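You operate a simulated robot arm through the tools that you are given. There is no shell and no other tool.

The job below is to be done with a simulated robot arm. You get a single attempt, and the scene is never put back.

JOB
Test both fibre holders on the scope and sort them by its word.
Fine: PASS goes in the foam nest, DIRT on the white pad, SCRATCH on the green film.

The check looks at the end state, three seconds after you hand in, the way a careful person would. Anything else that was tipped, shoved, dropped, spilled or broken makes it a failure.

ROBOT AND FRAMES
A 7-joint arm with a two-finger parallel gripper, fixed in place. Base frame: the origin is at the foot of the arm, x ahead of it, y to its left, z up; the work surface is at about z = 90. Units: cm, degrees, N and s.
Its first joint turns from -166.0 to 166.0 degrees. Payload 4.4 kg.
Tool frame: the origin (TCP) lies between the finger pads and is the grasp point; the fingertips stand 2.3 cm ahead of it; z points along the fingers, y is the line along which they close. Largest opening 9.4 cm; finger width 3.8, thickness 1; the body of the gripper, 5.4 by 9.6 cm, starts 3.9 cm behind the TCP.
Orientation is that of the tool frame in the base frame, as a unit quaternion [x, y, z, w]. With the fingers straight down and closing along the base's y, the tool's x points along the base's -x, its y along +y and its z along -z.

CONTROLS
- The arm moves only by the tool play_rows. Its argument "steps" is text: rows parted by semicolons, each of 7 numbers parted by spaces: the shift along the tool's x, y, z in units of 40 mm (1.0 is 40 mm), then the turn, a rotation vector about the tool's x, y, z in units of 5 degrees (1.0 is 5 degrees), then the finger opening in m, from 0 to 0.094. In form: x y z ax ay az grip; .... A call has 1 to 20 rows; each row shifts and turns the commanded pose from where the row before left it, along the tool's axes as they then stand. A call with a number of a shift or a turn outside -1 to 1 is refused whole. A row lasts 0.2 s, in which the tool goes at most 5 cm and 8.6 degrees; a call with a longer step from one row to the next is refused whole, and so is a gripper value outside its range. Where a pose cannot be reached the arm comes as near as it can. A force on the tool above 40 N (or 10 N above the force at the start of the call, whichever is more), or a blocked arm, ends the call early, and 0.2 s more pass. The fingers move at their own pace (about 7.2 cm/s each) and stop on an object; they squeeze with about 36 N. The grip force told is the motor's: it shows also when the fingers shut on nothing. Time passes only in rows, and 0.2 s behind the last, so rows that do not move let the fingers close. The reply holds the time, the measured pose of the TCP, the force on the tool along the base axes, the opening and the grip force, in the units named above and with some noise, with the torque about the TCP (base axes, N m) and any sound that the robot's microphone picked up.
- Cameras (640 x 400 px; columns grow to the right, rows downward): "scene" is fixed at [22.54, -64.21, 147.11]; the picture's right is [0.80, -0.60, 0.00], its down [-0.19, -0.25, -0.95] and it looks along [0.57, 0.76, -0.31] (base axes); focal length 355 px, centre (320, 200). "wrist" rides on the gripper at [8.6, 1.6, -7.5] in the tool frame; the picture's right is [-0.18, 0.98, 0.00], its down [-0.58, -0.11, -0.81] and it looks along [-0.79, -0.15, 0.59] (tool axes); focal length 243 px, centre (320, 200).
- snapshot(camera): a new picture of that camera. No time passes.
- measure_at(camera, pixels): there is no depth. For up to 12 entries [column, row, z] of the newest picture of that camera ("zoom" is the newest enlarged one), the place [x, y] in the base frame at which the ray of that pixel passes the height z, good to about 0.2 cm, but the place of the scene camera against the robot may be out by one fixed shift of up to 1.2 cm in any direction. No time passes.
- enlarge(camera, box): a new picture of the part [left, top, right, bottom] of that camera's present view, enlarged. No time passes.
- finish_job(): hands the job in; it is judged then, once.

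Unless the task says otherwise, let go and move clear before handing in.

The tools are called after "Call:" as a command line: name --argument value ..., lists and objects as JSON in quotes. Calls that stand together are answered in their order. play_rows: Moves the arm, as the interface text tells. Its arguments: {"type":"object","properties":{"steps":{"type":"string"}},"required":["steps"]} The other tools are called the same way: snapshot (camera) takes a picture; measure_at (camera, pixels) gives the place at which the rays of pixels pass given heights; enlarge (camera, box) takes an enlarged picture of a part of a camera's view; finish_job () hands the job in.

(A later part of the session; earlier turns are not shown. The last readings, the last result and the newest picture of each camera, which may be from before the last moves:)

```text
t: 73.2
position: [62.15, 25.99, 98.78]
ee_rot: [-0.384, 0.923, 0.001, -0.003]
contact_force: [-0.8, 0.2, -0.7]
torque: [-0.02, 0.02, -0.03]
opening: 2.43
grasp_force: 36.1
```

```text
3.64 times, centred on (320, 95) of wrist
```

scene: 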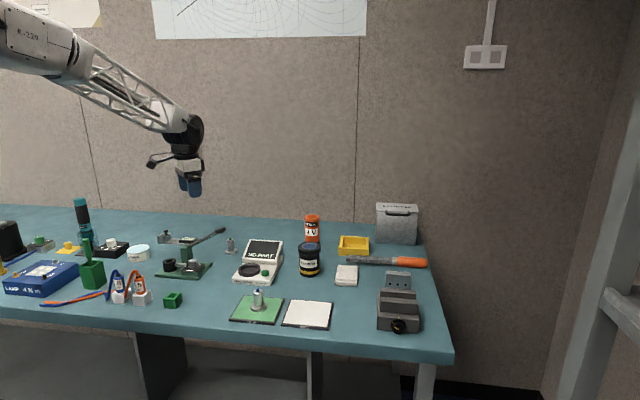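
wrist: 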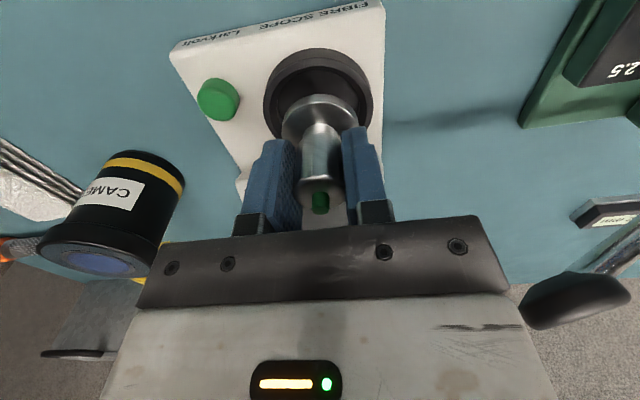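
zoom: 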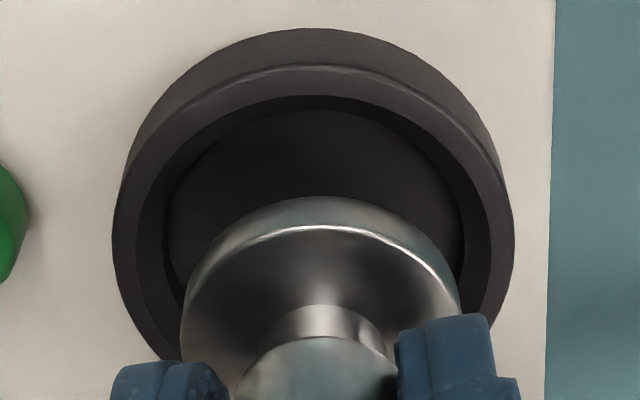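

The green flange sits about 0.4 cm nearer to the camera in the fingers than the blue one did (edge row 228 vs 256 in the same zoom), so I need to move about 0.35 cm further along the view plus a 0.1 cm lateral nudge. I'll apply that, lower to just above the rim and recheck.

Call:
play_rows --steps "-0.0875 -0.025 0 0 0 0 0.01;0 0 0.15 0 0 0 0.01;0 0 0.15 0 0 0 0.01;0 0 0 0 0 0 0.01;0 0 0 0 0 0 0.01"

Call:
enlarge --camera "scene" --box '[225, 240, 285, 290]'

Call:
snapshot --camera "wrist"

Call:
enlarge --camera "wrist" --box '[250, 40, 390, 150]'

```text
t: 74.4
position: [62.36, 26.21, 97.69]
ee_rot: [-0.385, 0.923, 0.0, -0.003]
contact_force: [0.9, 0.2, -2.1]
torque: [-0.02, -0.03, 0.02]
opening: 2.45
grasp_force: 36.3
```

```text
8.00 times, centred on (255, 265) of scene
```

zoom: 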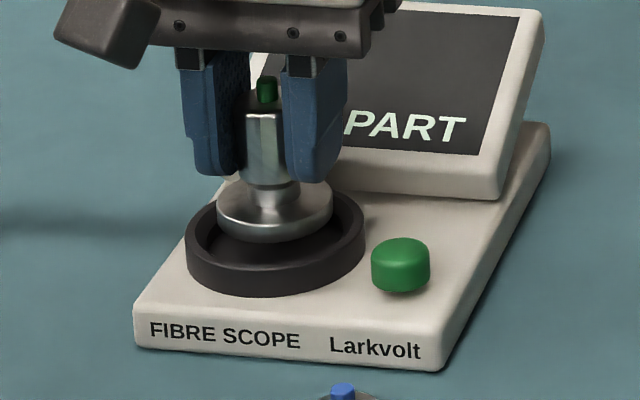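

```text
taken
```

wrist: 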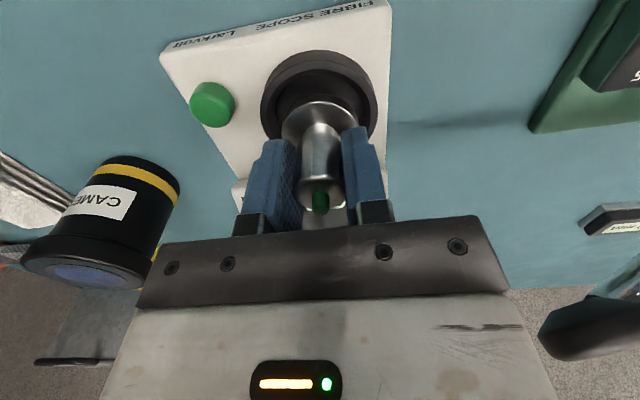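

```text
3.64 times, centred on (320, 95) of wrist
```

zoom: 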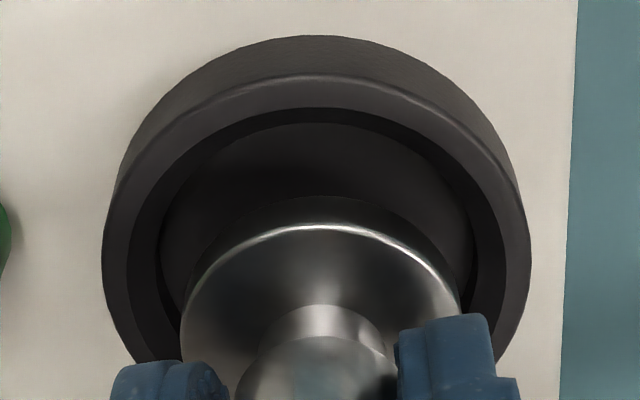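

The flange (cols 217–333) is now centred on the ring (186–366), same as the blue one was. Lowering 1.2 cm into the bore.

Call:
play_rows --steps "0 0 0.1 0 0 0 0.01;0 0 0.1 0 0 0 0.01;0 0 0.1 0 0 0 0.01;0 0 0 0 0 0 0.01;0 0 0 0 0 0 0.01"

Call:
enlarge --camera "scene" --box '[225, 240, 285, 290]'

```text
t: 75.6
position: [62.56, 26.21, 96.47]
ee_rot: [-0.385, 0.923, -0.001, -0.004]
contact_force: [0.5, 0.2, -0.7]
torque: [0.03, -0.04, 0.02]
opening: 2.44
grasp_force: 35.9
```

```text
8.00 times, centred on (255, 265) of scene
```

zoom: 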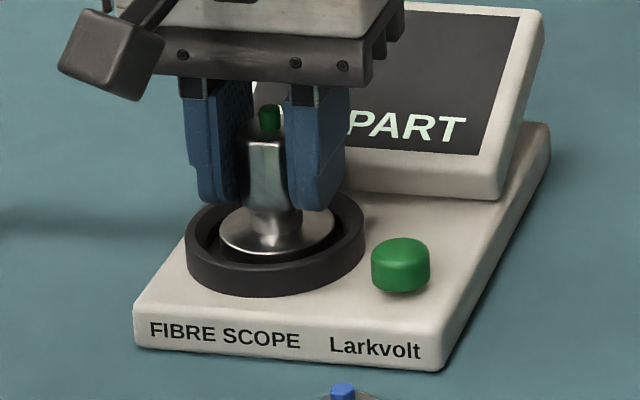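

The flange is in the bore without contact. Lowering the last few millimetres.

Call:
play_rows --steps "0 0 0.05 0 0 0 0.01;0 0 0.03 0 0 0 0.01;0 0 0 0 0 0 0.01"

```text
t: 76.4
position: [62.55, 26.16, 96.32]
ee_rot: [-0.385, 0.923, 0.0, -0.001]
contact_force: [-1.8, 5.8, 38.1]
torque: [0.09, -0.08, -0.25]
opening: 2.45
grasp_force: 36.0
```

Contact at 38 N but about 2 mm higher than before, so I'll check visually whether it is fully seated before releasing.

Call:
enlarge --camera "scene" --box '[232, 245, 272, 285]'

Call:
snapshot --camera "wrist"

Call:
enlarge --camera "wrist" --box '[250, 50, 390, 160]'

```text
10.00 times, centred on (252, 265) of scene
```

zoom: 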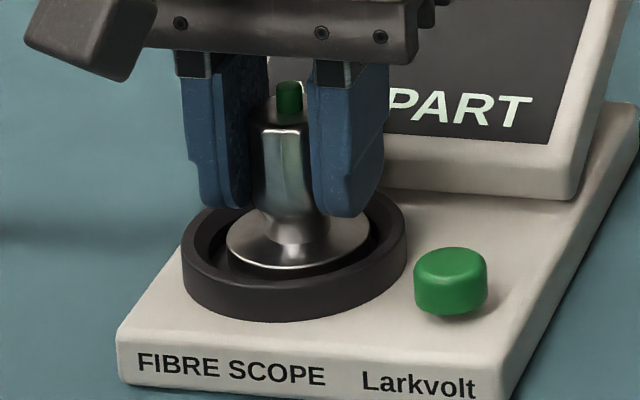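

```text
taken
```

wrist: 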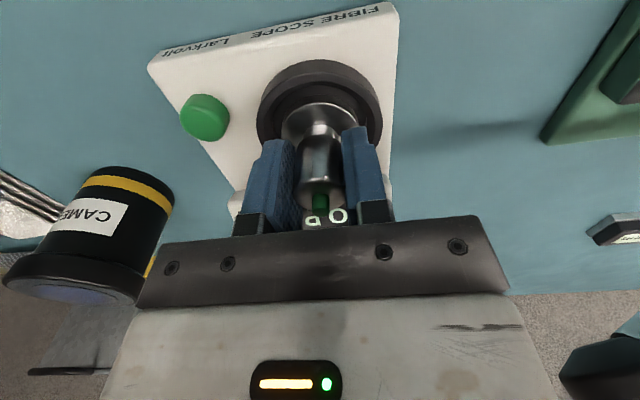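

```text
3.64 times, centred on (320, 105) of wrist
```

zoom: 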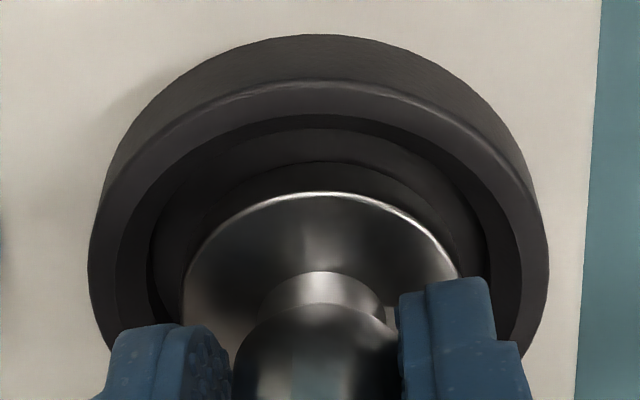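

Compared with the blue part's seated picture, the flange front edge is ~1 px higher in the scene and 14 zoom px farther in the wrist view, so it is about 0.25 cm too far back and riding the chamfer. I'll raise slightly, shift 0.24 cm back and lower again.

Call:
play_rows --steps "0 0 -0.08 0 0 0 0.01;0.06 0 0 0 0 0 0.01;0 0 0 0 0 0 0.01;0 0 0.05 0 0 0 0.01;0 0 0 0 0 0 0.01"

```text
t: 77.6
position: [62.24, 25.8, 96.34]
ee_rot: [-0.385, 0.923, 0.001, -0.001]
contact_force: [-4.4, -1.6, 11.9]
torque: [-0.06, 0.01, -0.05]
opening: 2.4
grasp_force: 36.3
```

Contact again at 12 N at about the same height. Let me look at it again.

Call:
enlarge --camera "scene" --box '[232, 245, 272, 285]'

Call:
snapshot --camera "wrist"

Call:
enlarge --camera "wrist" --box '[250, 50, 390, 160]'

```text
10.00 times, centred on (252, 265) of scene
```

zoom: 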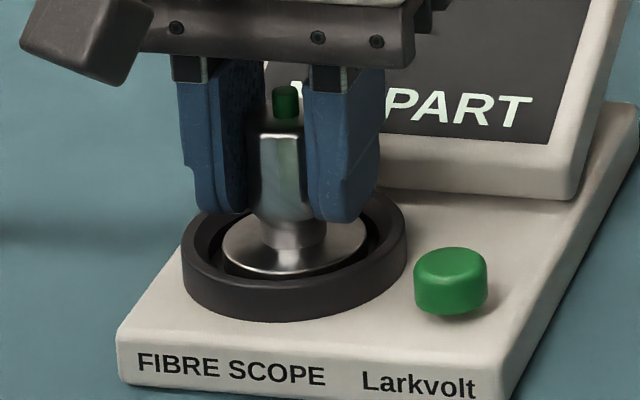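

```text
taken
```

wrist: 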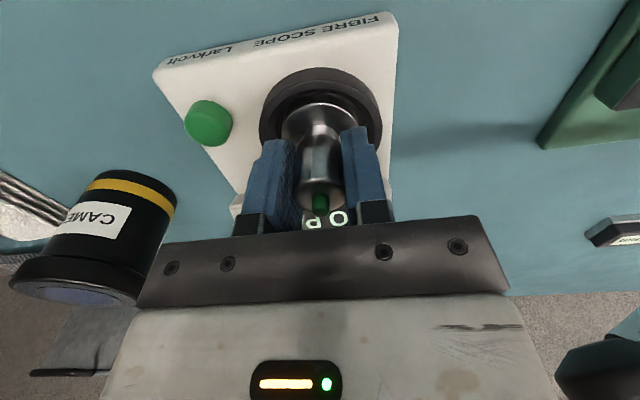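

```text
3.64 times, centred on (320, 105) of wrist
```

zoom: 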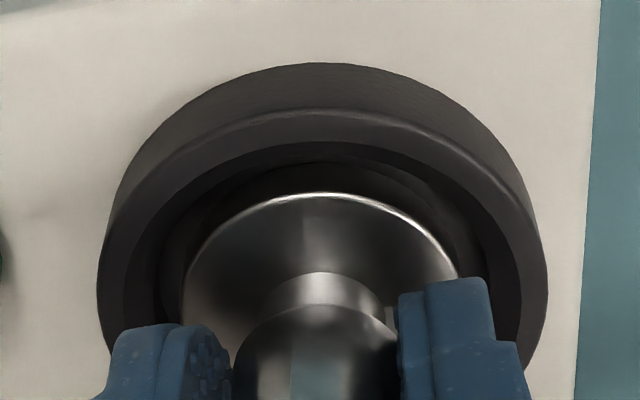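

The flange now looks ~0.15 cm too near compared to the blue one's seating, so the right place is between these two. I'll lift 2 mm, shift 0.12 cm forward and lower again gently.

Call:
play_rows --steps "0 0 -0.06 0 0 0 0.01;-0.03 0 0 0 0 0 0.01;0 0 0 0 0 0 0.01;0 0 0.04 0 0 0 0.01;0 0 0.03 0 0 0 0.01;0 0 0 0 0 0 0.01"

```text
t: 79.0
position: [62.42, 26.01, 96.42]
ee_rot: [-0.385, 0.923, 0.0, -0.002]
contact_force: [-2.1, -2.5, 8.4]
torque: [-0.09, -0.11, -0.03]
opening: 2.44
grasp_force: 35.9
```

Light contact of 8 N. I'll lower another 1–2 mm to see whether it is the floor.

Call:
play_rows --steps "0 0 0.03 0 0 0 0.01;0 0 0.02 0 0 0 0.01;0 0 0 0 0 0 0.01"

Call:
enlarge --camera "scene" --box '[232, 245, 272, 285]'

```text
t: 79.8
position: [62.46, 26.11, 96.32]
ee_rot: [-0.385, 0.923, 0.0, -0.001]
contact_force: [2.7, -3.1, 38.1]
torque: [-0.01, -0.28, -0.12]
opening: 2.45
grasp_force: 35.8
```

```text
10.00 times, centred on (252, 265) of scene
```

zoom: 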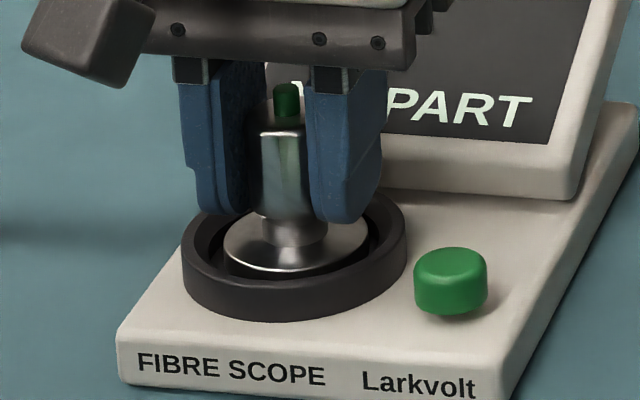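

All three positions stop at the same TCP height (96.3), so this is the floor and the grip is just slightly lower on this holder. I'll relieve the press, release and rise.

Call:
play_rows --steps "0 0 -0.03 0 0 0 0.01;0 0 0 0 0 0 0.03;0 0 0 0 0 0 0.04;0 0 0 0 0 0 0.05;0 0 0 0 0 0 0.05;0 0 0 0 0 0 0.05"

Call:
enlarge --camera "scene" --box '[232, 245, 272, 285]'

```text
t: 81.2
position: [62.42, 25.98, 96.1]
ee_rot: [-0.385, 0.923, 0.001, -0.004]
contact_force: [-0.4, 0.5, 0.2]
torque: [0.01, 0.01, 0.03]
opening: 5.01
grasp_force: 0.0
```

```text
10.00 times, centred on (252, 265) of scene
```

zoom: 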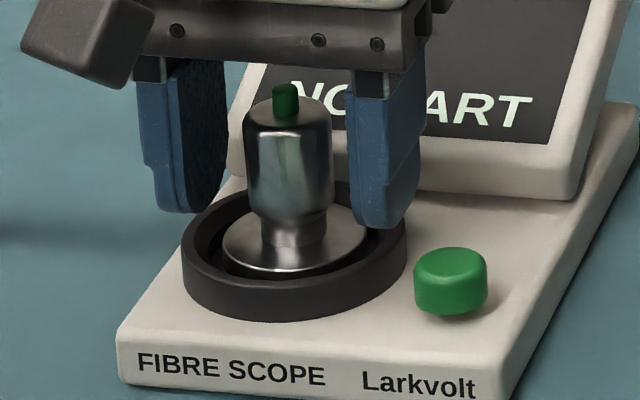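

The green holder stands upright in the ring. I'll rise and then go press the button as before.

Call:
play_rows --steps "0 0 -0.4 0 0 0 0.05;0 0 -0.8 0 0 0 0.05;0 0 -0.9 0 0 0 0.05;0.35 -0.75 0 0 0 0 0.02;0.35 -0.75 0 0 0 0 0.0;0 0 0 0 0 0 0.0;0 0 0 0 0 0 0.0"

Call:
enlarge --camera "scene" --box '[215, 225, 295, 290]'

Call:
snapshot --camera "wrist"

```text
t: 82.8
position: [64.82, 19.72, 104.67]
ee_rot: [-0.385, 0.923, 0.001, -0.004]
contact_force: [0.1, 0.2, -0.4]
torque: [-0.01, -0.01, 0.03]
opening: 0.0
grasp_force: 36.1
```

```text
6.15 times, centred on (255, 258) of scene
```

zoom: 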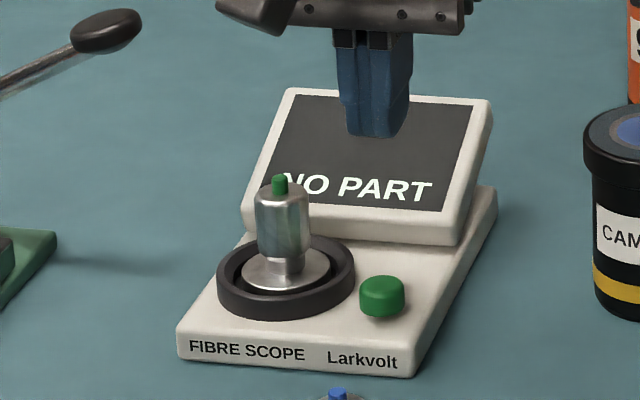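

```text
taken
```

wrist: 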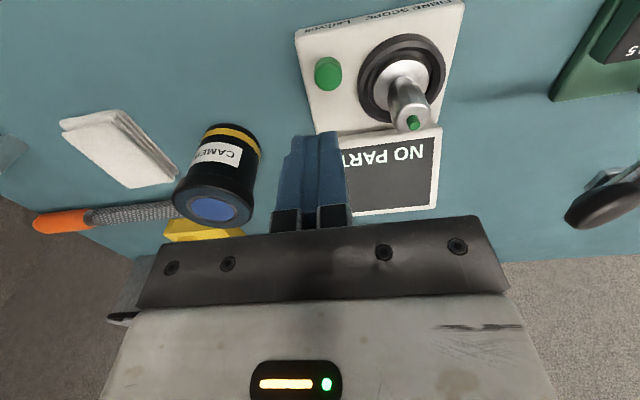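

Green holder is seated just like the blue one. I'll press the button at the same spot.

Call:
play_rows --steps "0.025 0.05 0.8 0 0 0 0.0;0 0 0.8 0 0 0 0.0;0 0 0.4 0 0 0 0.0;0 0 0.15 0 0 0 0.0;0 0 0.1 0 0 0 0.0;0 0 0.05 0 0 0 0.0;0 0 0.05 0 0 0 0.0"

```text
t: 84.4
position: [64.38, 19.89, 95.27]
ee_rot: [-0.385, 0.923, 0.001, -0.002]
contact_force: [-4.7, -0.5, 19.1]
torque: [0.17, 0.0, 0.03]
opening: 0.01
grasp_force: 35.9
heard: click
```

Click heard at 19 N. Rising to read the screen.

Call:
play_rows --steps "0 0 -0.5 0 0 0 0.0;0 0 -0.8 0 0 0 0.0;0 0 -0.9 0 0 0 0.0;0 0 0 0 0 0 0.0"

Call:
enlarge --camera "scene" --box '[215, 225, 295, 290]'

Call:
snapshot --camera "wrist"

```text
t: 85.4
position: [64.53, 19.95, 104.14]
ee_rot: [-0.385, 0.923, 0.001, -0.003]
contact_force: [-1.5, 0.5, -0.8]
torque: [-0.03, -0.04, 0.0]
opening: 0.0
grasp_force: 36.2
```

```text
6.15 times, centred on (255, 258) of scene
```

zoom: 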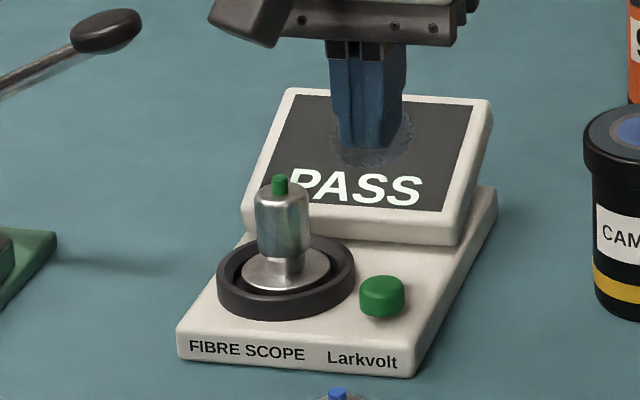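

```text
taken
```

wrist: 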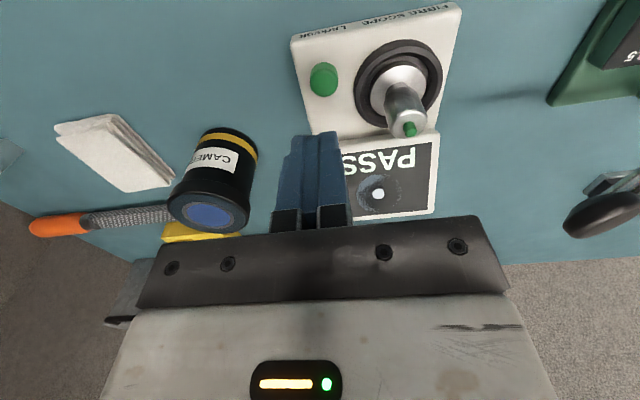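

The green-tipped holder reads PASS, so it goes into the foam nest (the yellow walled tray, centre ≈ (100.4, 21.4), about 102 cm out). Before picking it up I'll probe with the empty gripper how far I can reach there, staying high, and look at the tray closely.

Call:
play_rows --steps "0 0 -1 0 0 0 0.0;0 0 -1 0 0 0 0.0;0 0 0 0 0 0.95 0.0;0 0 0 0 0 0.95 0.0;0 0 0 0 0 0.95 0.0;0 0 0 0 0 0.95 0.0;0 0 0 0 0 0.95 0.0;0 0 0 0 0 0.95 0.0;0 0 0 0 0 0.95 0.0;0 0 0 0 0 0 0.0"

Call:
play_rows --steps "-0.918 -0.157 0 0 0 0 0.0;-0.918 -0.157 0 0 0 0 0.0;-0.918 -0.157 0 0 0 0 0.0;-0.918 -0.157 0 0 0 0 0.0;-0.918 -0.157 0 0 0 0 0.0;-0.918 -0.157 0 0 0 0 0.0;-0.5 -0.08 0 0 0 0 0.0;0 0 0 0 0 0 0.0"

Call:
snapshot --camera "wrist"

Call:
snapshot --camera "scene"

```text
t: 87.6
position: [64.53, 19.9, 112.03]
ee_rot: [-0.105, 0.994, -0.001, -0.002]
contact_force: [-0.5, -0.5, 0.1]
torque: [-0.01, 0.02, -0.02]
opening: 0.01
grasp_force: 35.8
```

```text
t: 89.4
position: [88.91, 21.02, 111.81]
ee_rot: [-0.106, 0.994, 0.0, -0.002]
contact_force: [-0.5, -0.8, -0.2]
torque: [0.0, 0.01, -0.01]
opening: 0.0
grasp_force: 35.6
```

```text
taken
```

wrist: 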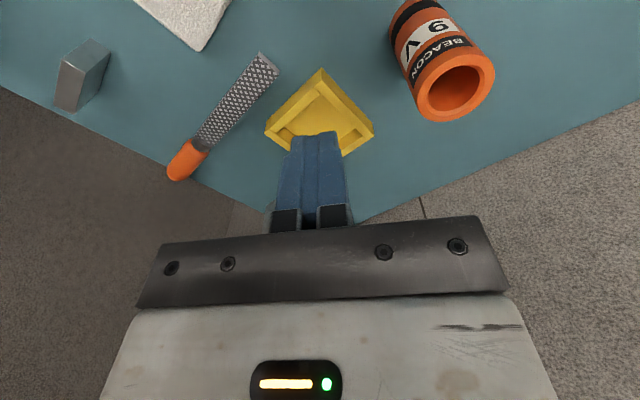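

```text
taken
```

scene: 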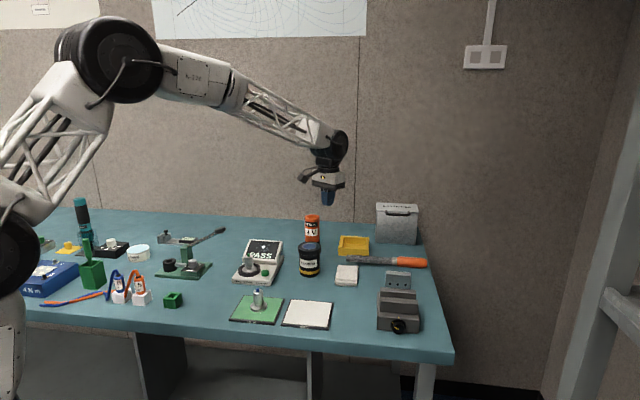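

The scope still reads PASS and the arm is at radius 91 with room to the tray. I'll measure the tray from here (near corner (322,70), side corners (266,130) and (373,125)).

Call:
enlarge --camera "wrist" --box '[250, 55, 390, 165]'

```text
3.64 times, centred on (320, 110) of wrist
```

zoom: 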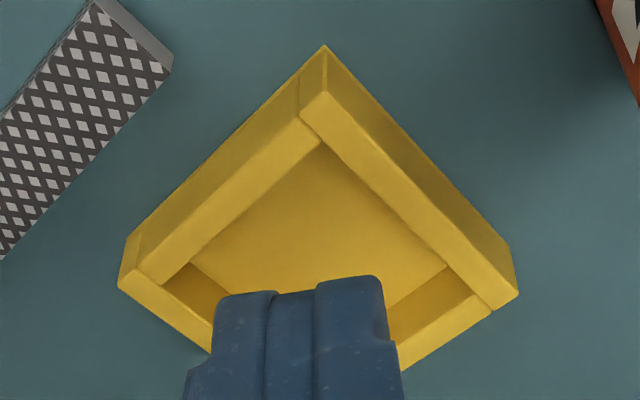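

Measuring bottom near corner (324,46), top near corner (325,93), side corners and inner near corner (320,140).

Call:
measure_at --camera "zoom" --pixels '[[324, 46, 90], [325, 93, 92], [325, 93, 92.5], [325, 93, 93], [325, 93, 93.5], [118, 288, 93], [518, 292, 93], [127, 237, 90], [508, 250, 90], [320, 140, 93], [320, 145, 90.5], [310, 255, 90.5]]'

```text
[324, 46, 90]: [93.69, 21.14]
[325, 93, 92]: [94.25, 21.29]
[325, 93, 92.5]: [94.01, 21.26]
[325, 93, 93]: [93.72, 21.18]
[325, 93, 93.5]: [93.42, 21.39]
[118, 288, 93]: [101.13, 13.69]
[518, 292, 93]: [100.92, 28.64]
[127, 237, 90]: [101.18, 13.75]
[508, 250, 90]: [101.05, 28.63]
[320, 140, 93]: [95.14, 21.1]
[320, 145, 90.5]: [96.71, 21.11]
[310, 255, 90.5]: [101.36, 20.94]
```

The tray is 10.5 cm square, 3 cm high (top z=93), centre (101.1, 21.15), inner side about 8.5 cm. I'll now probe the reach with the fingers tilted 20° outward toward (100, 21.2) while still high.

Call:
play_rows --steps "0 0 0 0 -1 0 0.0;0 0 0 0 -1 0 0.0;0 0 0 0 -1 0 0.0;0 0 0 0 -1 0 0.0;-0.474 -0.133 0.691 0 0 0 0.0;-0.474 -0.133 0.691 0 0 0 0.0;-0.474 -0.133 0.691 0 0 0 0.0;-0.474 -0.133 0.691 0 0 0 0.0;0 0 0 0 0 0 0.0;0 0 0 0 0 0 0.0"

Call:
snapshot --camera "wrist"

Call:
enlarge --camera "scene" --box '[260, 160, 440, 290]'

```text
t: 91.6
position: [99.9, 21.05, 103.99]
ee_rot: [-0.104, 0.98, 0.018, 0.17]
contact_force: [0.5, 0.6, 0.9]
torque: [-0.03, -0.01, -0.01]
opening: 0.0
grasp_force: 35.4
```

```text
taken
```

wrist: 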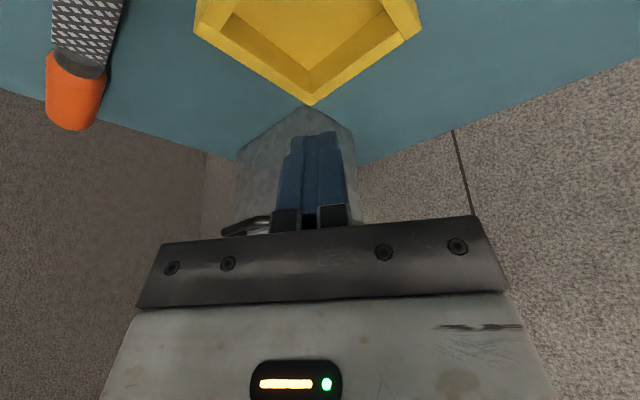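

```text
3.08 times, centred on (350, 225) of scene
```

zoom: 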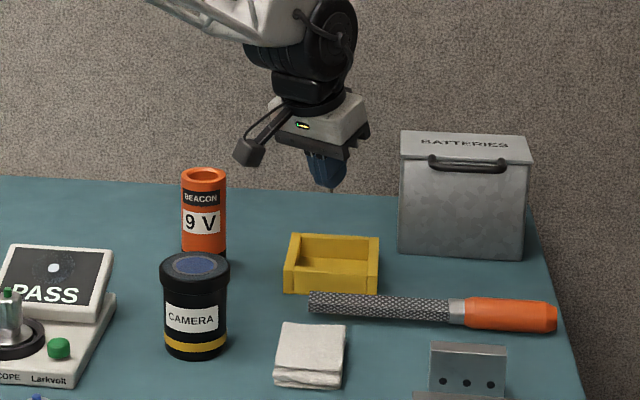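

Reached (99.9, 21.05, 104) at 20° tilt without trouble. I'll probe lower, to about z=97, inside the tray's airspace with closed fingers (tips stay above the floor).

Call:
play_rows --steps "0.2 0 0.55 0 0 0 0.0;0.2 0 0.55 0 0 0 0.0;0.2 0 0.55 0 0 0 0.0;0 0 0 0 0 0 0.0;0 0 0 0 0 0 0.0"

Call:
enlarge --camera "scene" --box '[290, 170, 420, 270]'

```text
t: 92.8
position: [99.91, 21.22, 96.94]
ee_rot: [-0.103, 0.98, 0.018, 0.17]
contact_force: [-0.9, -0.3, 0.1]
torque: [0.01, -0.01, -0.01]
opening: 0.0
grasp_force: 36.1
```

```text
4.00 times, centred on (355, 220) of scene
```

zoom: 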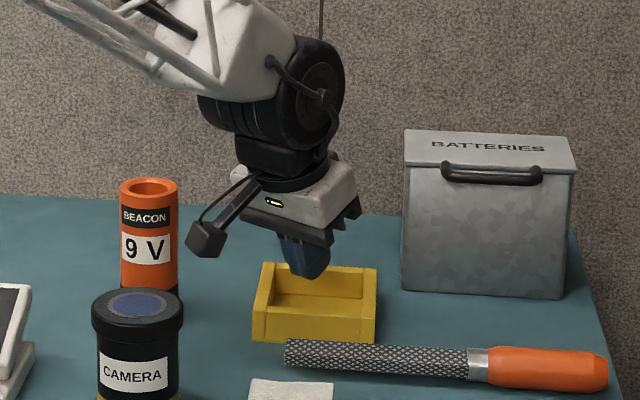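

The tilted reach works down to z=97 with good clearance to the tray, box and jar. I'll rise, return over the ring keeping the 20° tilt (so the holder stays vertical when gripped this way), and yaw to -45°.

Call:
play_rows --steps "-0.32 0 -0.88 0 0 0 0.0;-0.32 0 -0.88 0 0 0 0.0;-0.32 0 -0.88 0 0 0 0.0;-0.32 0 -0.88 0 0 0 0.0;0.763 0.284 -0.277 0 0 0 0.0;0.763 0.284 -0.277 0 0 0 0.0;0.763 0.284 -0.277 0 0 0 0.0;0.763 0.284 -0.277 0 0 0 0.0;0.763 0.284 -0.277 0 0 0 0.0;0.763 0.284 -0.277 0 0 0 0.0;0.763 0.284 -0.277 0 0 0 0.0;0.763 0.284 -0.277 0 0 0 0.0;0.763 0.284 -0.277 0 0 0 0.0;0.763 0.284 -0.277 0 0 0 0.0;0.763 0.284 -0.277 0 0 0 0.0;0 0 0 0 0 0 0.02;0 0 0 0 0 0 0.04"

Call:
play_rows --steps "0 0 0 -0.322 0 -0.886 0.06;0 0 0 -0.322 0 -0.886 0.06;0 0 0 -0.322 0 -0.886 0.06;0 0 0 -0.322 0 -0.886 0.06;0 0 0 -0.322 0 -0.886 0.06;0 0 0 -0.322 0 -0.886 0.06;0 0 0 -0.322 0 -0.886 0.06;0 0 0 0 0 0 0.06;0 0 0 0 0 0 0.06"

Call:
snapshot --camera "wrist"

Call:
snapshot --camera "scene"

```text
t: 96.4
position: [62.47, 26.03, 112.04]
ee_rot: [-0.104, 0.98, 0.018, 0.171]
contact_force: [-0.9, 0.3, -0.5]
torque: [-0.01, 0.01, -0.02]
opening: 3.98
grasp_force: 0.1
```

```text
t: 98.4
position: [62.49, 25.83, 112.18]
ee_rot: [-0.377, 0.91, 0.067, 0.158]
contact_force: [-0.5, -0.5, 1.4]
torque: [0.0, 0.02, -0.04]
opening: 6.01
grasp_force: 0.1
```

```text
taken
```

wrist: 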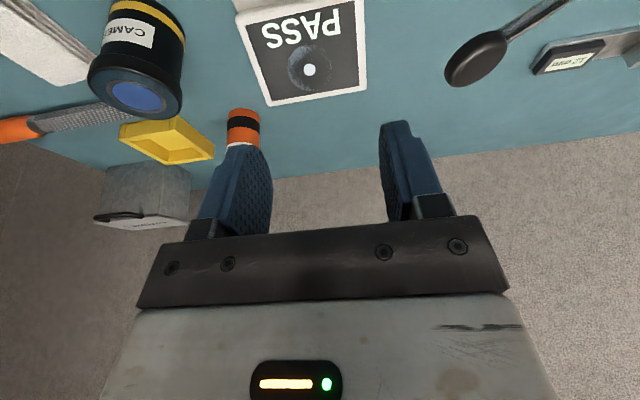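

```text
taken
```

scene: 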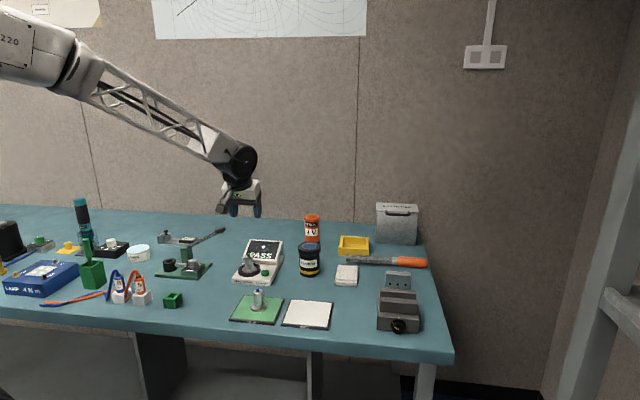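

The tilt is 20° along (0.7, 0.7) as planned and the holder remains in the ring. I'll descend vertically to about z=101 and check alignment.

Call:
play_rows --steps "0.319 0.02 0.877 0 0 0 0.06;0.319 0.02 0.877 0 0 0 0.06;0.319 0.0 0.877 0 0 0 0.06;0 0 0 0 0 0 0.06;0 0 0 0 0 0 0.06"

Call:
snapshot --camera "wrist"

Call:
enlarge --camera "scene" --box '[205, 215, 295, 290]'

```text
t: 99.6
position: [62.14, 26.17, 100.89]
ee_rot: [-0.378, 0.91, 0.067, 0.157]
contact_force: [0.0, -0.8, -0.4]
torque: [0.0, 0.03, 0.02]
opening: 6.01
grasp_force: 0.1
```

```text
taken
```

wrist: 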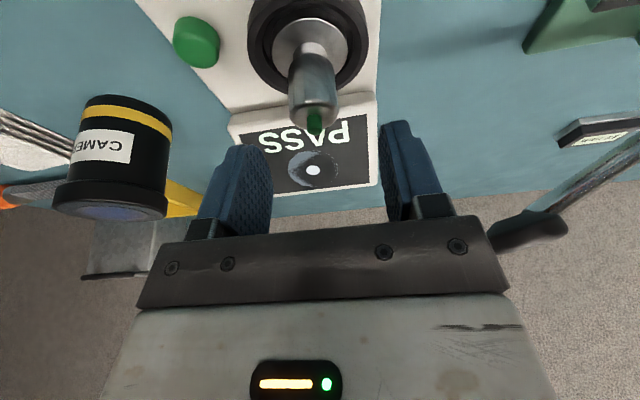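

```text
5.33 times, centred on (250, 252) of scene
```

zoom: 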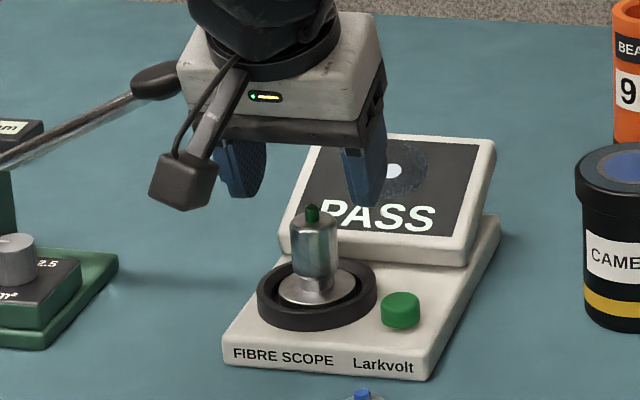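

The fingers straddle the part; I'll measure the tip and the body to get the exact axis before going down.

Call:
measure_at --camera "wrist" --pixels '[[315, 130, 98.1], [315, 130, 98.1], [289, 105, 97], [338, 100, 97], [306, 45, 92.9], [272, 45, 92.9], [347, 45, 92.9]]'

Call:
enlarge --camera "wrist" --box '[250, 20, 380, 150]'

```text
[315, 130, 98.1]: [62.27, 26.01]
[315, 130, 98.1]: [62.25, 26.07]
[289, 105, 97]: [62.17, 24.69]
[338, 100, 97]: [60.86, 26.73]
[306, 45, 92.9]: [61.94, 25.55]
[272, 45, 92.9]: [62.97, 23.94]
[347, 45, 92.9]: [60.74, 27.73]
```

```text
3.08 times, centred on (315, 85) of wrist
```

zoom: 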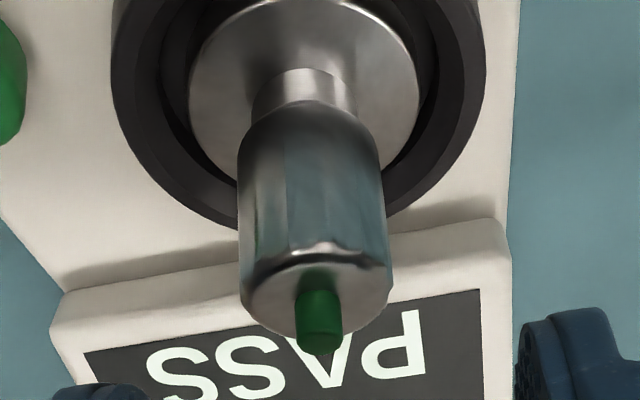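

Tip axis reads (62.26, 26.04), only 0.18 cm lateral from the TCP. I'll correct that, go down to TCP z≈96.65 and grip.

Call:
play_rows --steps "0.18 -0.022 0.5 0 0 0 0.06;0.12 -0.022 0.33 0 0 0 0.06;0.063 0 0.166 0 0 0 0.06;0 0 0 0 0 0 0.06"

Call:
snapshot --camera "wrist"

Call:
enlarge --camera "scene" --box '[220, 230, 290, 290]'

```text
t: 100.6
position: [62.35, 25.94, 96.69]
ee_rot: [-0.377, 0.91, 0.067, 0.157]
contact_force: [1.0, -0.1, -0.1]
torque: [-0.03, 0.01, 0.01]
opening: 5.99
grasp_force: 0.1
```

```text
taken
```

wrist: 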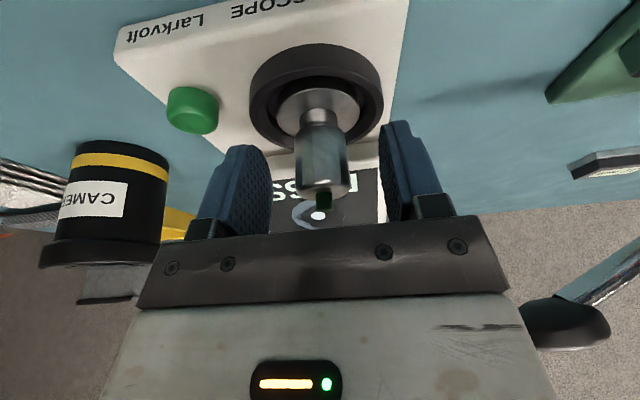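

```text
6.67 times, centred on (255, 260) of scene
```

zoom: 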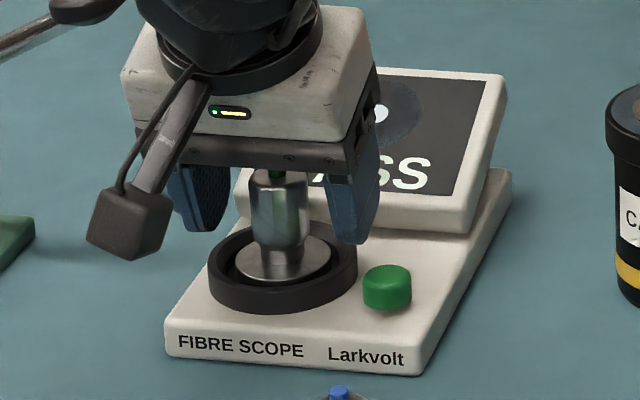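

The part stands between the tilted fingers, clear of the screen. Closing.

Call:
play_rows --steps "0 0 0 0 0 0 0.04;0 0 0 0 0 0 0.02;0 0 0 0 0 0 0.01;0 0 0 0 0 0 0.01;0 0 0 0 0 0 0.01"

Call:
snapshot --camera "wrist"

Call:
enlarge --camera "scene" --box '[220, 230, 290, 290]'

```text
t: 101.8
position: [62.4, 25.88, 96.74]
ee_rot: [-0.377, 0.91, 0.067, 0.158]
contact_force: [1.5, -1.1, -0.1]
torque: [-0.04, 0.01, -0.03]
opening: 2.44
grasp_force: 36.3
```

```text
taken
```

wrist: 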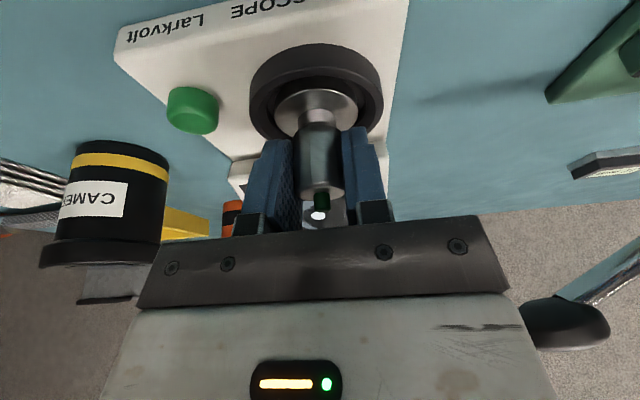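

```text
6.67 times, centred on (255, 260) of scene
```

zoom: 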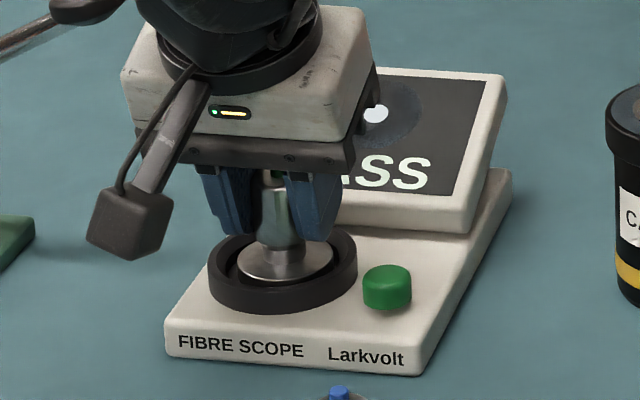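

Gripped at 2.44 cm. I'll lift it straight up to z≈112 along the vertical, then yaw to -12°.

Call:
play_rows --steps "-0.1 0 -0.28 0 0 0 0.01;-0.299 0 -0.8225 0 0 0 0.01;-0.299 0 -0.8225 0 0 0 0.01;-0.299 0 -0.8225 0 0 0 0.01;-0.299 0 -0.8225 0 0 0 0.01;0 0 0 0.322 0 0.886 0.01;0 0 0 0.322 0 0.886 0.01;0 0 0 0.322 0 0.886 0.01;0 0 0 0.322 0 0.886 0.01;0 0 0 0.322 0 0.886 0.01;0 0 0 0.322 0 0.886 0.01;0 0 0 0.322 0 0.886 0.01;0 0 0 0 0 0 0.01;0 0 0 0 0 0 0.01"

Call:
snapshot --camera "wrist"

Call:
snapshot --camera "scene"

```text
t: 104.8
position: [62.36, 25.93, 111.88]
ee_rot: [-0.103, 0.98, 0.018, 0.169]
contact_force: [-0.2, 0.3, -0.7]
torque: [0.02, -0.02, 0.01]
opening: 2.43
grasp_force: 35.8
```

```text
taken
```

wrist: 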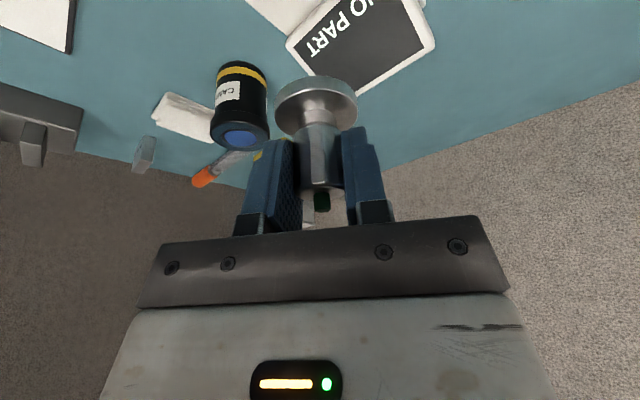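

```text
taken
```

scene: 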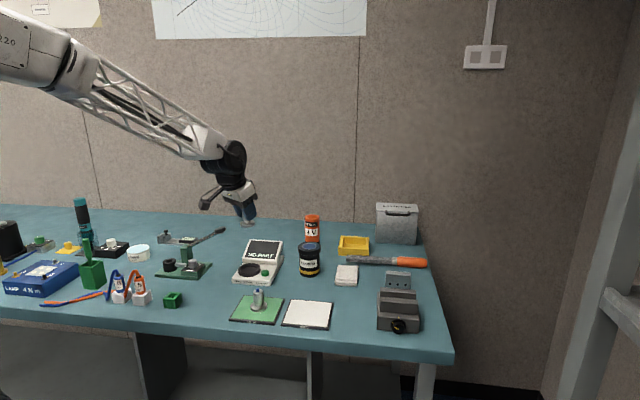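

Holder held, yaw -12°, z=112. Carrying it out to above the tray at about (100.7, 21.15).

Call:
play_rows --steps "-0.779 -0.286 0.284 0 0 0 0.01;-0.779 -0.286 0.284 0 0 0 0.01;-0.779 -0.286 0.284 0 0 0 0.01;-0.779 -0.286 0.284 0 0 0 0.01;-0.779 -0.286 0.284 0 0 0 0.01;-0.779 -0.286 0.284 0 0 0 0.01;-0.779 -0.286 0.284 0 0 0 0.01;-0.779 -0.286 0.284 0 0 0 0.01;-0.779 -0.286 0.284 0 0 0 0.01;-0.779 -0.286 0.284 0 0 0 0.01;-0.779 -0.286 0.284 0 0 0 0.01;0 0 0 0 0 0 0.01;0 0 0 0 0 0 0.01"

Call:
snapshot --camera "wrist"

Call:
enlarge --camera "scene" --box '[280, 160, 430, 280]'

```text
t: 107.6
position: [100.9, 21.33, 111.68]
ee_rot: [-0.104, 0.98, 0.018, 0.17]
contact_force: [-0.5, 1.1, 0.1]
torque: [0.02, 0.02, -0.01]
opening: 2.46
grasp_force: 36.5
```

```text
taken
```

wrist: 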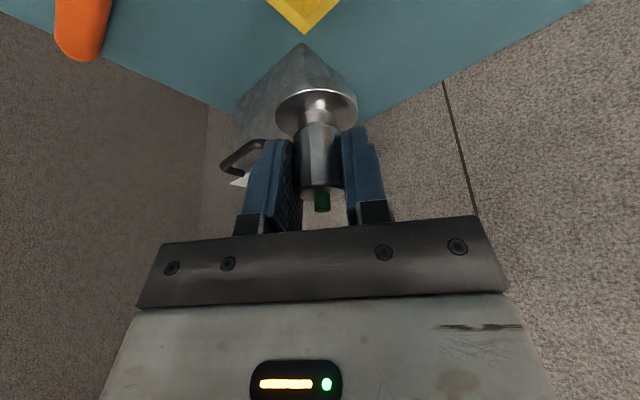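

```text
3.33 times, centred on (355, 220) of scene
```

zoom: 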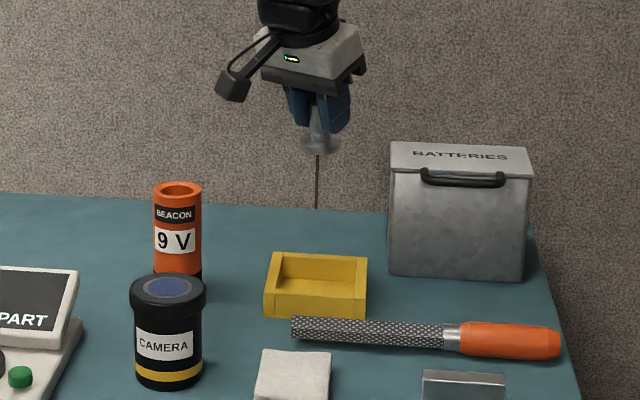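

Positioned at (100.9, 21.3), over the tray. I'll descend vertically to about z=98.7 (base just above the walls) and check.

Call:
play_rows --steps "0.278 0 0.764 0 0 0 0.01;0.278 0 0.764 0 0 0 0.01;0.278 0 0.764 0 0 0 0.01;0.278 0 0.764 0 0 0 0.01;0 0 0 0 0 0 0.01;0 0 0 0 0 0 0.01"

Call:
snapshot --camera "wrist"

Call:
enlarge --camera "scene" --box '[310, 200, 400, 270]'

```text
t: 109.0
position: [100.68, 21.23, 98.6]
ee_rot: [-0.104, 0.98, 0.018, 0.169]
contact_force: [-0.8, -0.7, -1.6]
torque: [0.0, -0.01, 0.0]
opening: 2.43
grasp_force: 36.4
```

```text
taken
```

wrist: 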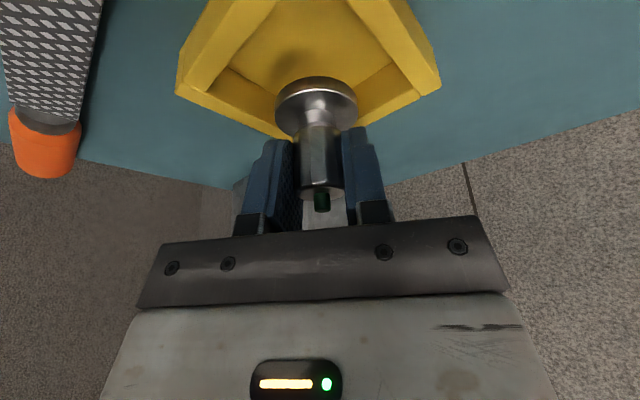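

```text
5.71 times, centred on (355, 235) of scene
```

zoom: 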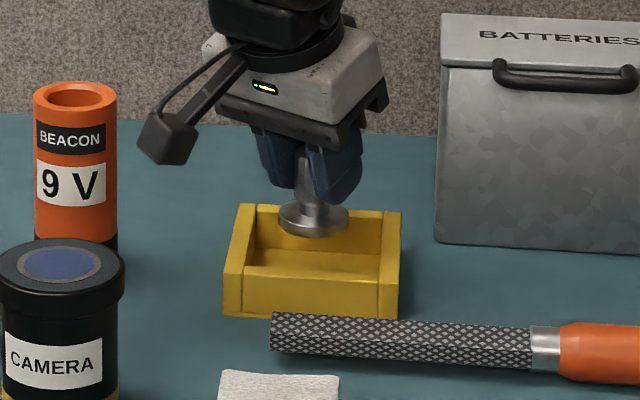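

I'll verify the tray corners from this view (left (177,95), right (440,88)) against the holder position, since the scene view suggests it may sit slightly toward the back.

Call:
measure_at --camera "wrist" --pixels '[[177, 95, 93], [440, 90, 93], [285, 141, 93], [205, 92, 93], [414, 92, 93], [317, 79, 94.6], [317, 79, 94.6], [277, 108, 94.6], [357, 105, 94.6]]'

Call:
measure_at --camera "scene" --pixels '[[341, 235.9, 93], [369, 237.3, 93], [366.4, 249.9, 93], [338.2, 248.1, 93], [354, 239, 93.9]]'

Call:
enlarge --camera "scene" --box '[330, 215, 380, 260]'

```text
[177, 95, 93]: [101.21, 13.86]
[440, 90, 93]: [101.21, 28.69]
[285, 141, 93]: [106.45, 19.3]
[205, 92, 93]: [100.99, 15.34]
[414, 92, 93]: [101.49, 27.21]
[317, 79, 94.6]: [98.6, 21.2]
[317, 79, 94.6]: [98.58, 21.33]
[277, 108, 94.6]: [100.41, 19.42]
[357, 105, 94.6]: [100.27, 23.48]
```

```text
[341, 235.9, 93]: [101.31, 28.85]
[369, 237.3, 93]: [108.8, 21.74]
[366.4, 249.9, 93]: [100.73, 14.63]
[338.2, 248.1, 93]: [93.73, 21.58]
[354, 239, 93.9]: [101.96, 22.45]
```

```text
8.89 times, centred on (355, 238) of scene
```

zoom: 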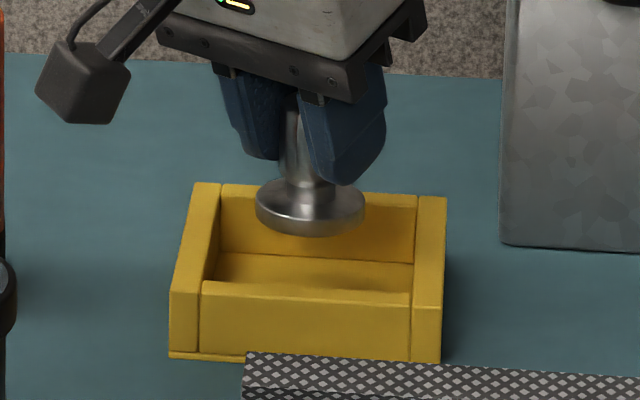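

Both views put the holder within ~0.5 cm of the tray's centre, well inside. I'll nudge 0.3 cm in -y and lower most of the way.

Call:
play_rows --steps "0 -0.08 0 0 0 0 0.01;0.074 0 0.203 0 0 0 0.01;0.074 0 0.203 0 0 0 0.01;0.074 0 0.203 0 0 0 0.01;0 0 0 0 0 0 0.01;0 0 0 0 0 0 0.01"

Call:
snapshot --camera "wrist"

Call:
enlarge --camera "scene" --box '[330, 215, 380, 260]'

```text
t: 110.4
position: [100.92, 21.06, 95.97]
ee_rot: [-0.104, 0.98, 0.018, 0.17]
contact_force: [0.6, 0.6, -0.9]
torque: [0.02, -0.02, 0.01]
opening: 2.45
grasp_force: 36.4
```

```text
taken
```

wrist: 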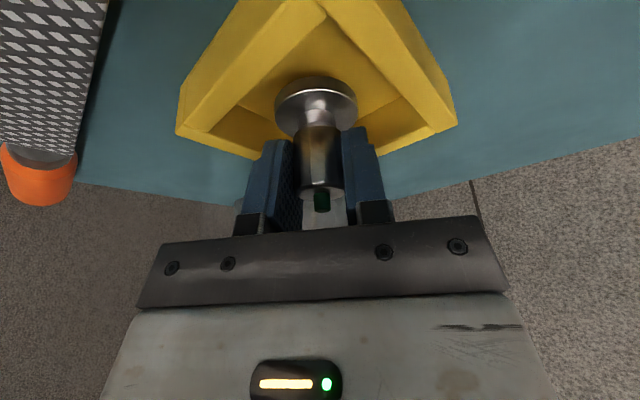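

```text
8.89 times, centred on (355, 238) of scene
```

zoom: 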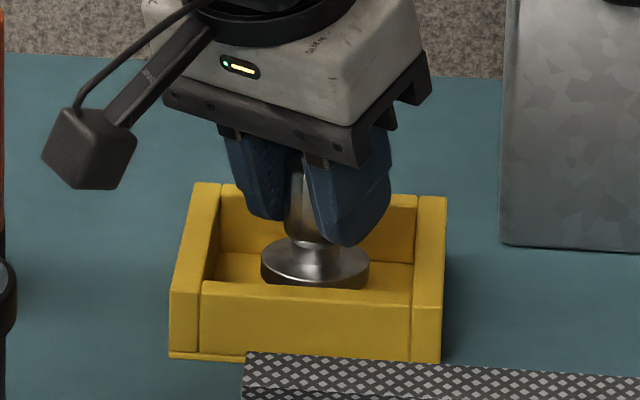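

The holder is inside the tray, between all walls, base about 0.7 cm above the floor. Lowering gently in 0.2 cm steps.

Call:
play_rows --steps "0.017 0 0.047 0 0 0 0.01;0.017 0 0.047 0 0 0 0.01;0 0 0 0 0 0 0.01"

```text
t: 111.2
position: [100.69, 20.94, 95.66]
ee_rot: [-0.104, 0.98, 0.018, 0.17]
contact_force: [0.4, 0.5, -1.6]
torque: [0.03, 0.04, 0.02]
opening: 2.42
grasp_force: 36.0
```

No contact yet. Two more small steps.

Call:
play_rows --steps "0.013 0 0.035 0 0 0 0.01;0.013 0 0.035 0 0 0 0.01;0 0 0 0 0 0 0.01"

```text
t: 112.0
position: [100.77, 20.92, 95.4]
ee_rot: [-0.104, 0.98, 0.018, 0.17]
contact_force: [-0.3, -0.1, -0.8]
torque: [-0.02, 0.01, 0.0]
opening: 2.42
grasp_force: 35.8
```

Still free at base z≈90.7. Continuing.

Call:
play_rows --steps "0.011 0 0.03 0 0 0 0.01;0.011 0 0.03 0 0 0 0.01;0 0 0 0 0 0 0.01"

```text
t: 112.8
position: [100.8, 20.84, 95.1]
ee_rot: [-0.103, 0.98, 0.018, 0.17]
contact_force: [0.1, 0.4, -0.9]
torque: [-0.01, -0.03, -0.04]
opening: 2.41
grasp_force: 36.3
```

Base now about 90.4, still no contact. Another small step pair.

Call:
play_rows --steps "0.011 0 0.03 0 0 0 0.01;0 0 0 0 0 0 0.01"

Call:
enlarge --camera "scene" --box '[330, 215, 380, 260]'

Call:
snapshot --camera "wrist"

```text
t: 113.4
position: [100.84, 20.93, 94.99]
ee_rot: [-0.105, 0.98, 0.018, 0.17]
contact_force: [-0.5, 0.2, -0.9]
torque: [0.0, -0.02, 0.01]
opening: 2.42
grasp_force: 36.2
```

```text
8.89 times, centred on (355, 238) of scene
```

zoom: 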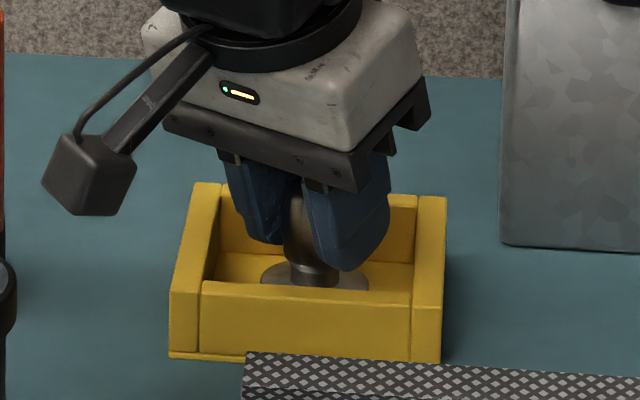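

```text
taken
```

wrist: 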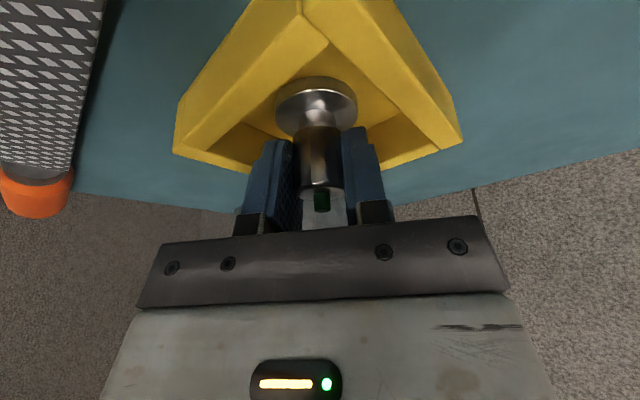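

The holder is deep in the tray and still free. Continuing in 1 mm steps until contact.

Call:
play_rows --steps "0.009 0 0.024 0 0 0 0.01;0.009 0 0.024 0 0 0 0.01;0 0 0 0 0 0 0.01"

```text
t: 114.2
position: [100.86, 20.91, 94.65]
ee_rot: [-0.103, 0.98, 0.018, 0.17]
contact_force: [-0.2, -0.1, -0.7]
torque: [0.02, -0.01, 0.0]
opening: 2.42
grasp_force: 36.5
```

Still free at base ≈90.0–90.1, so the tray floor must be thin. Another step.

Call:
play_rows --steps "0.009 0 0.024 0 0 0 0.01;0 0 0 0 0 0 0.01"

```text
t: 114.8
position: [100.78, 21.04, 94.84]
ee_rot: [-0.104, 0.98, 0.018, 0.171]
contact_force: [1.7, -2.9, 6.4]
torque: [-0.08, -0.13, 0.01]
opening: 2.43
grasp_force: 36.3
```

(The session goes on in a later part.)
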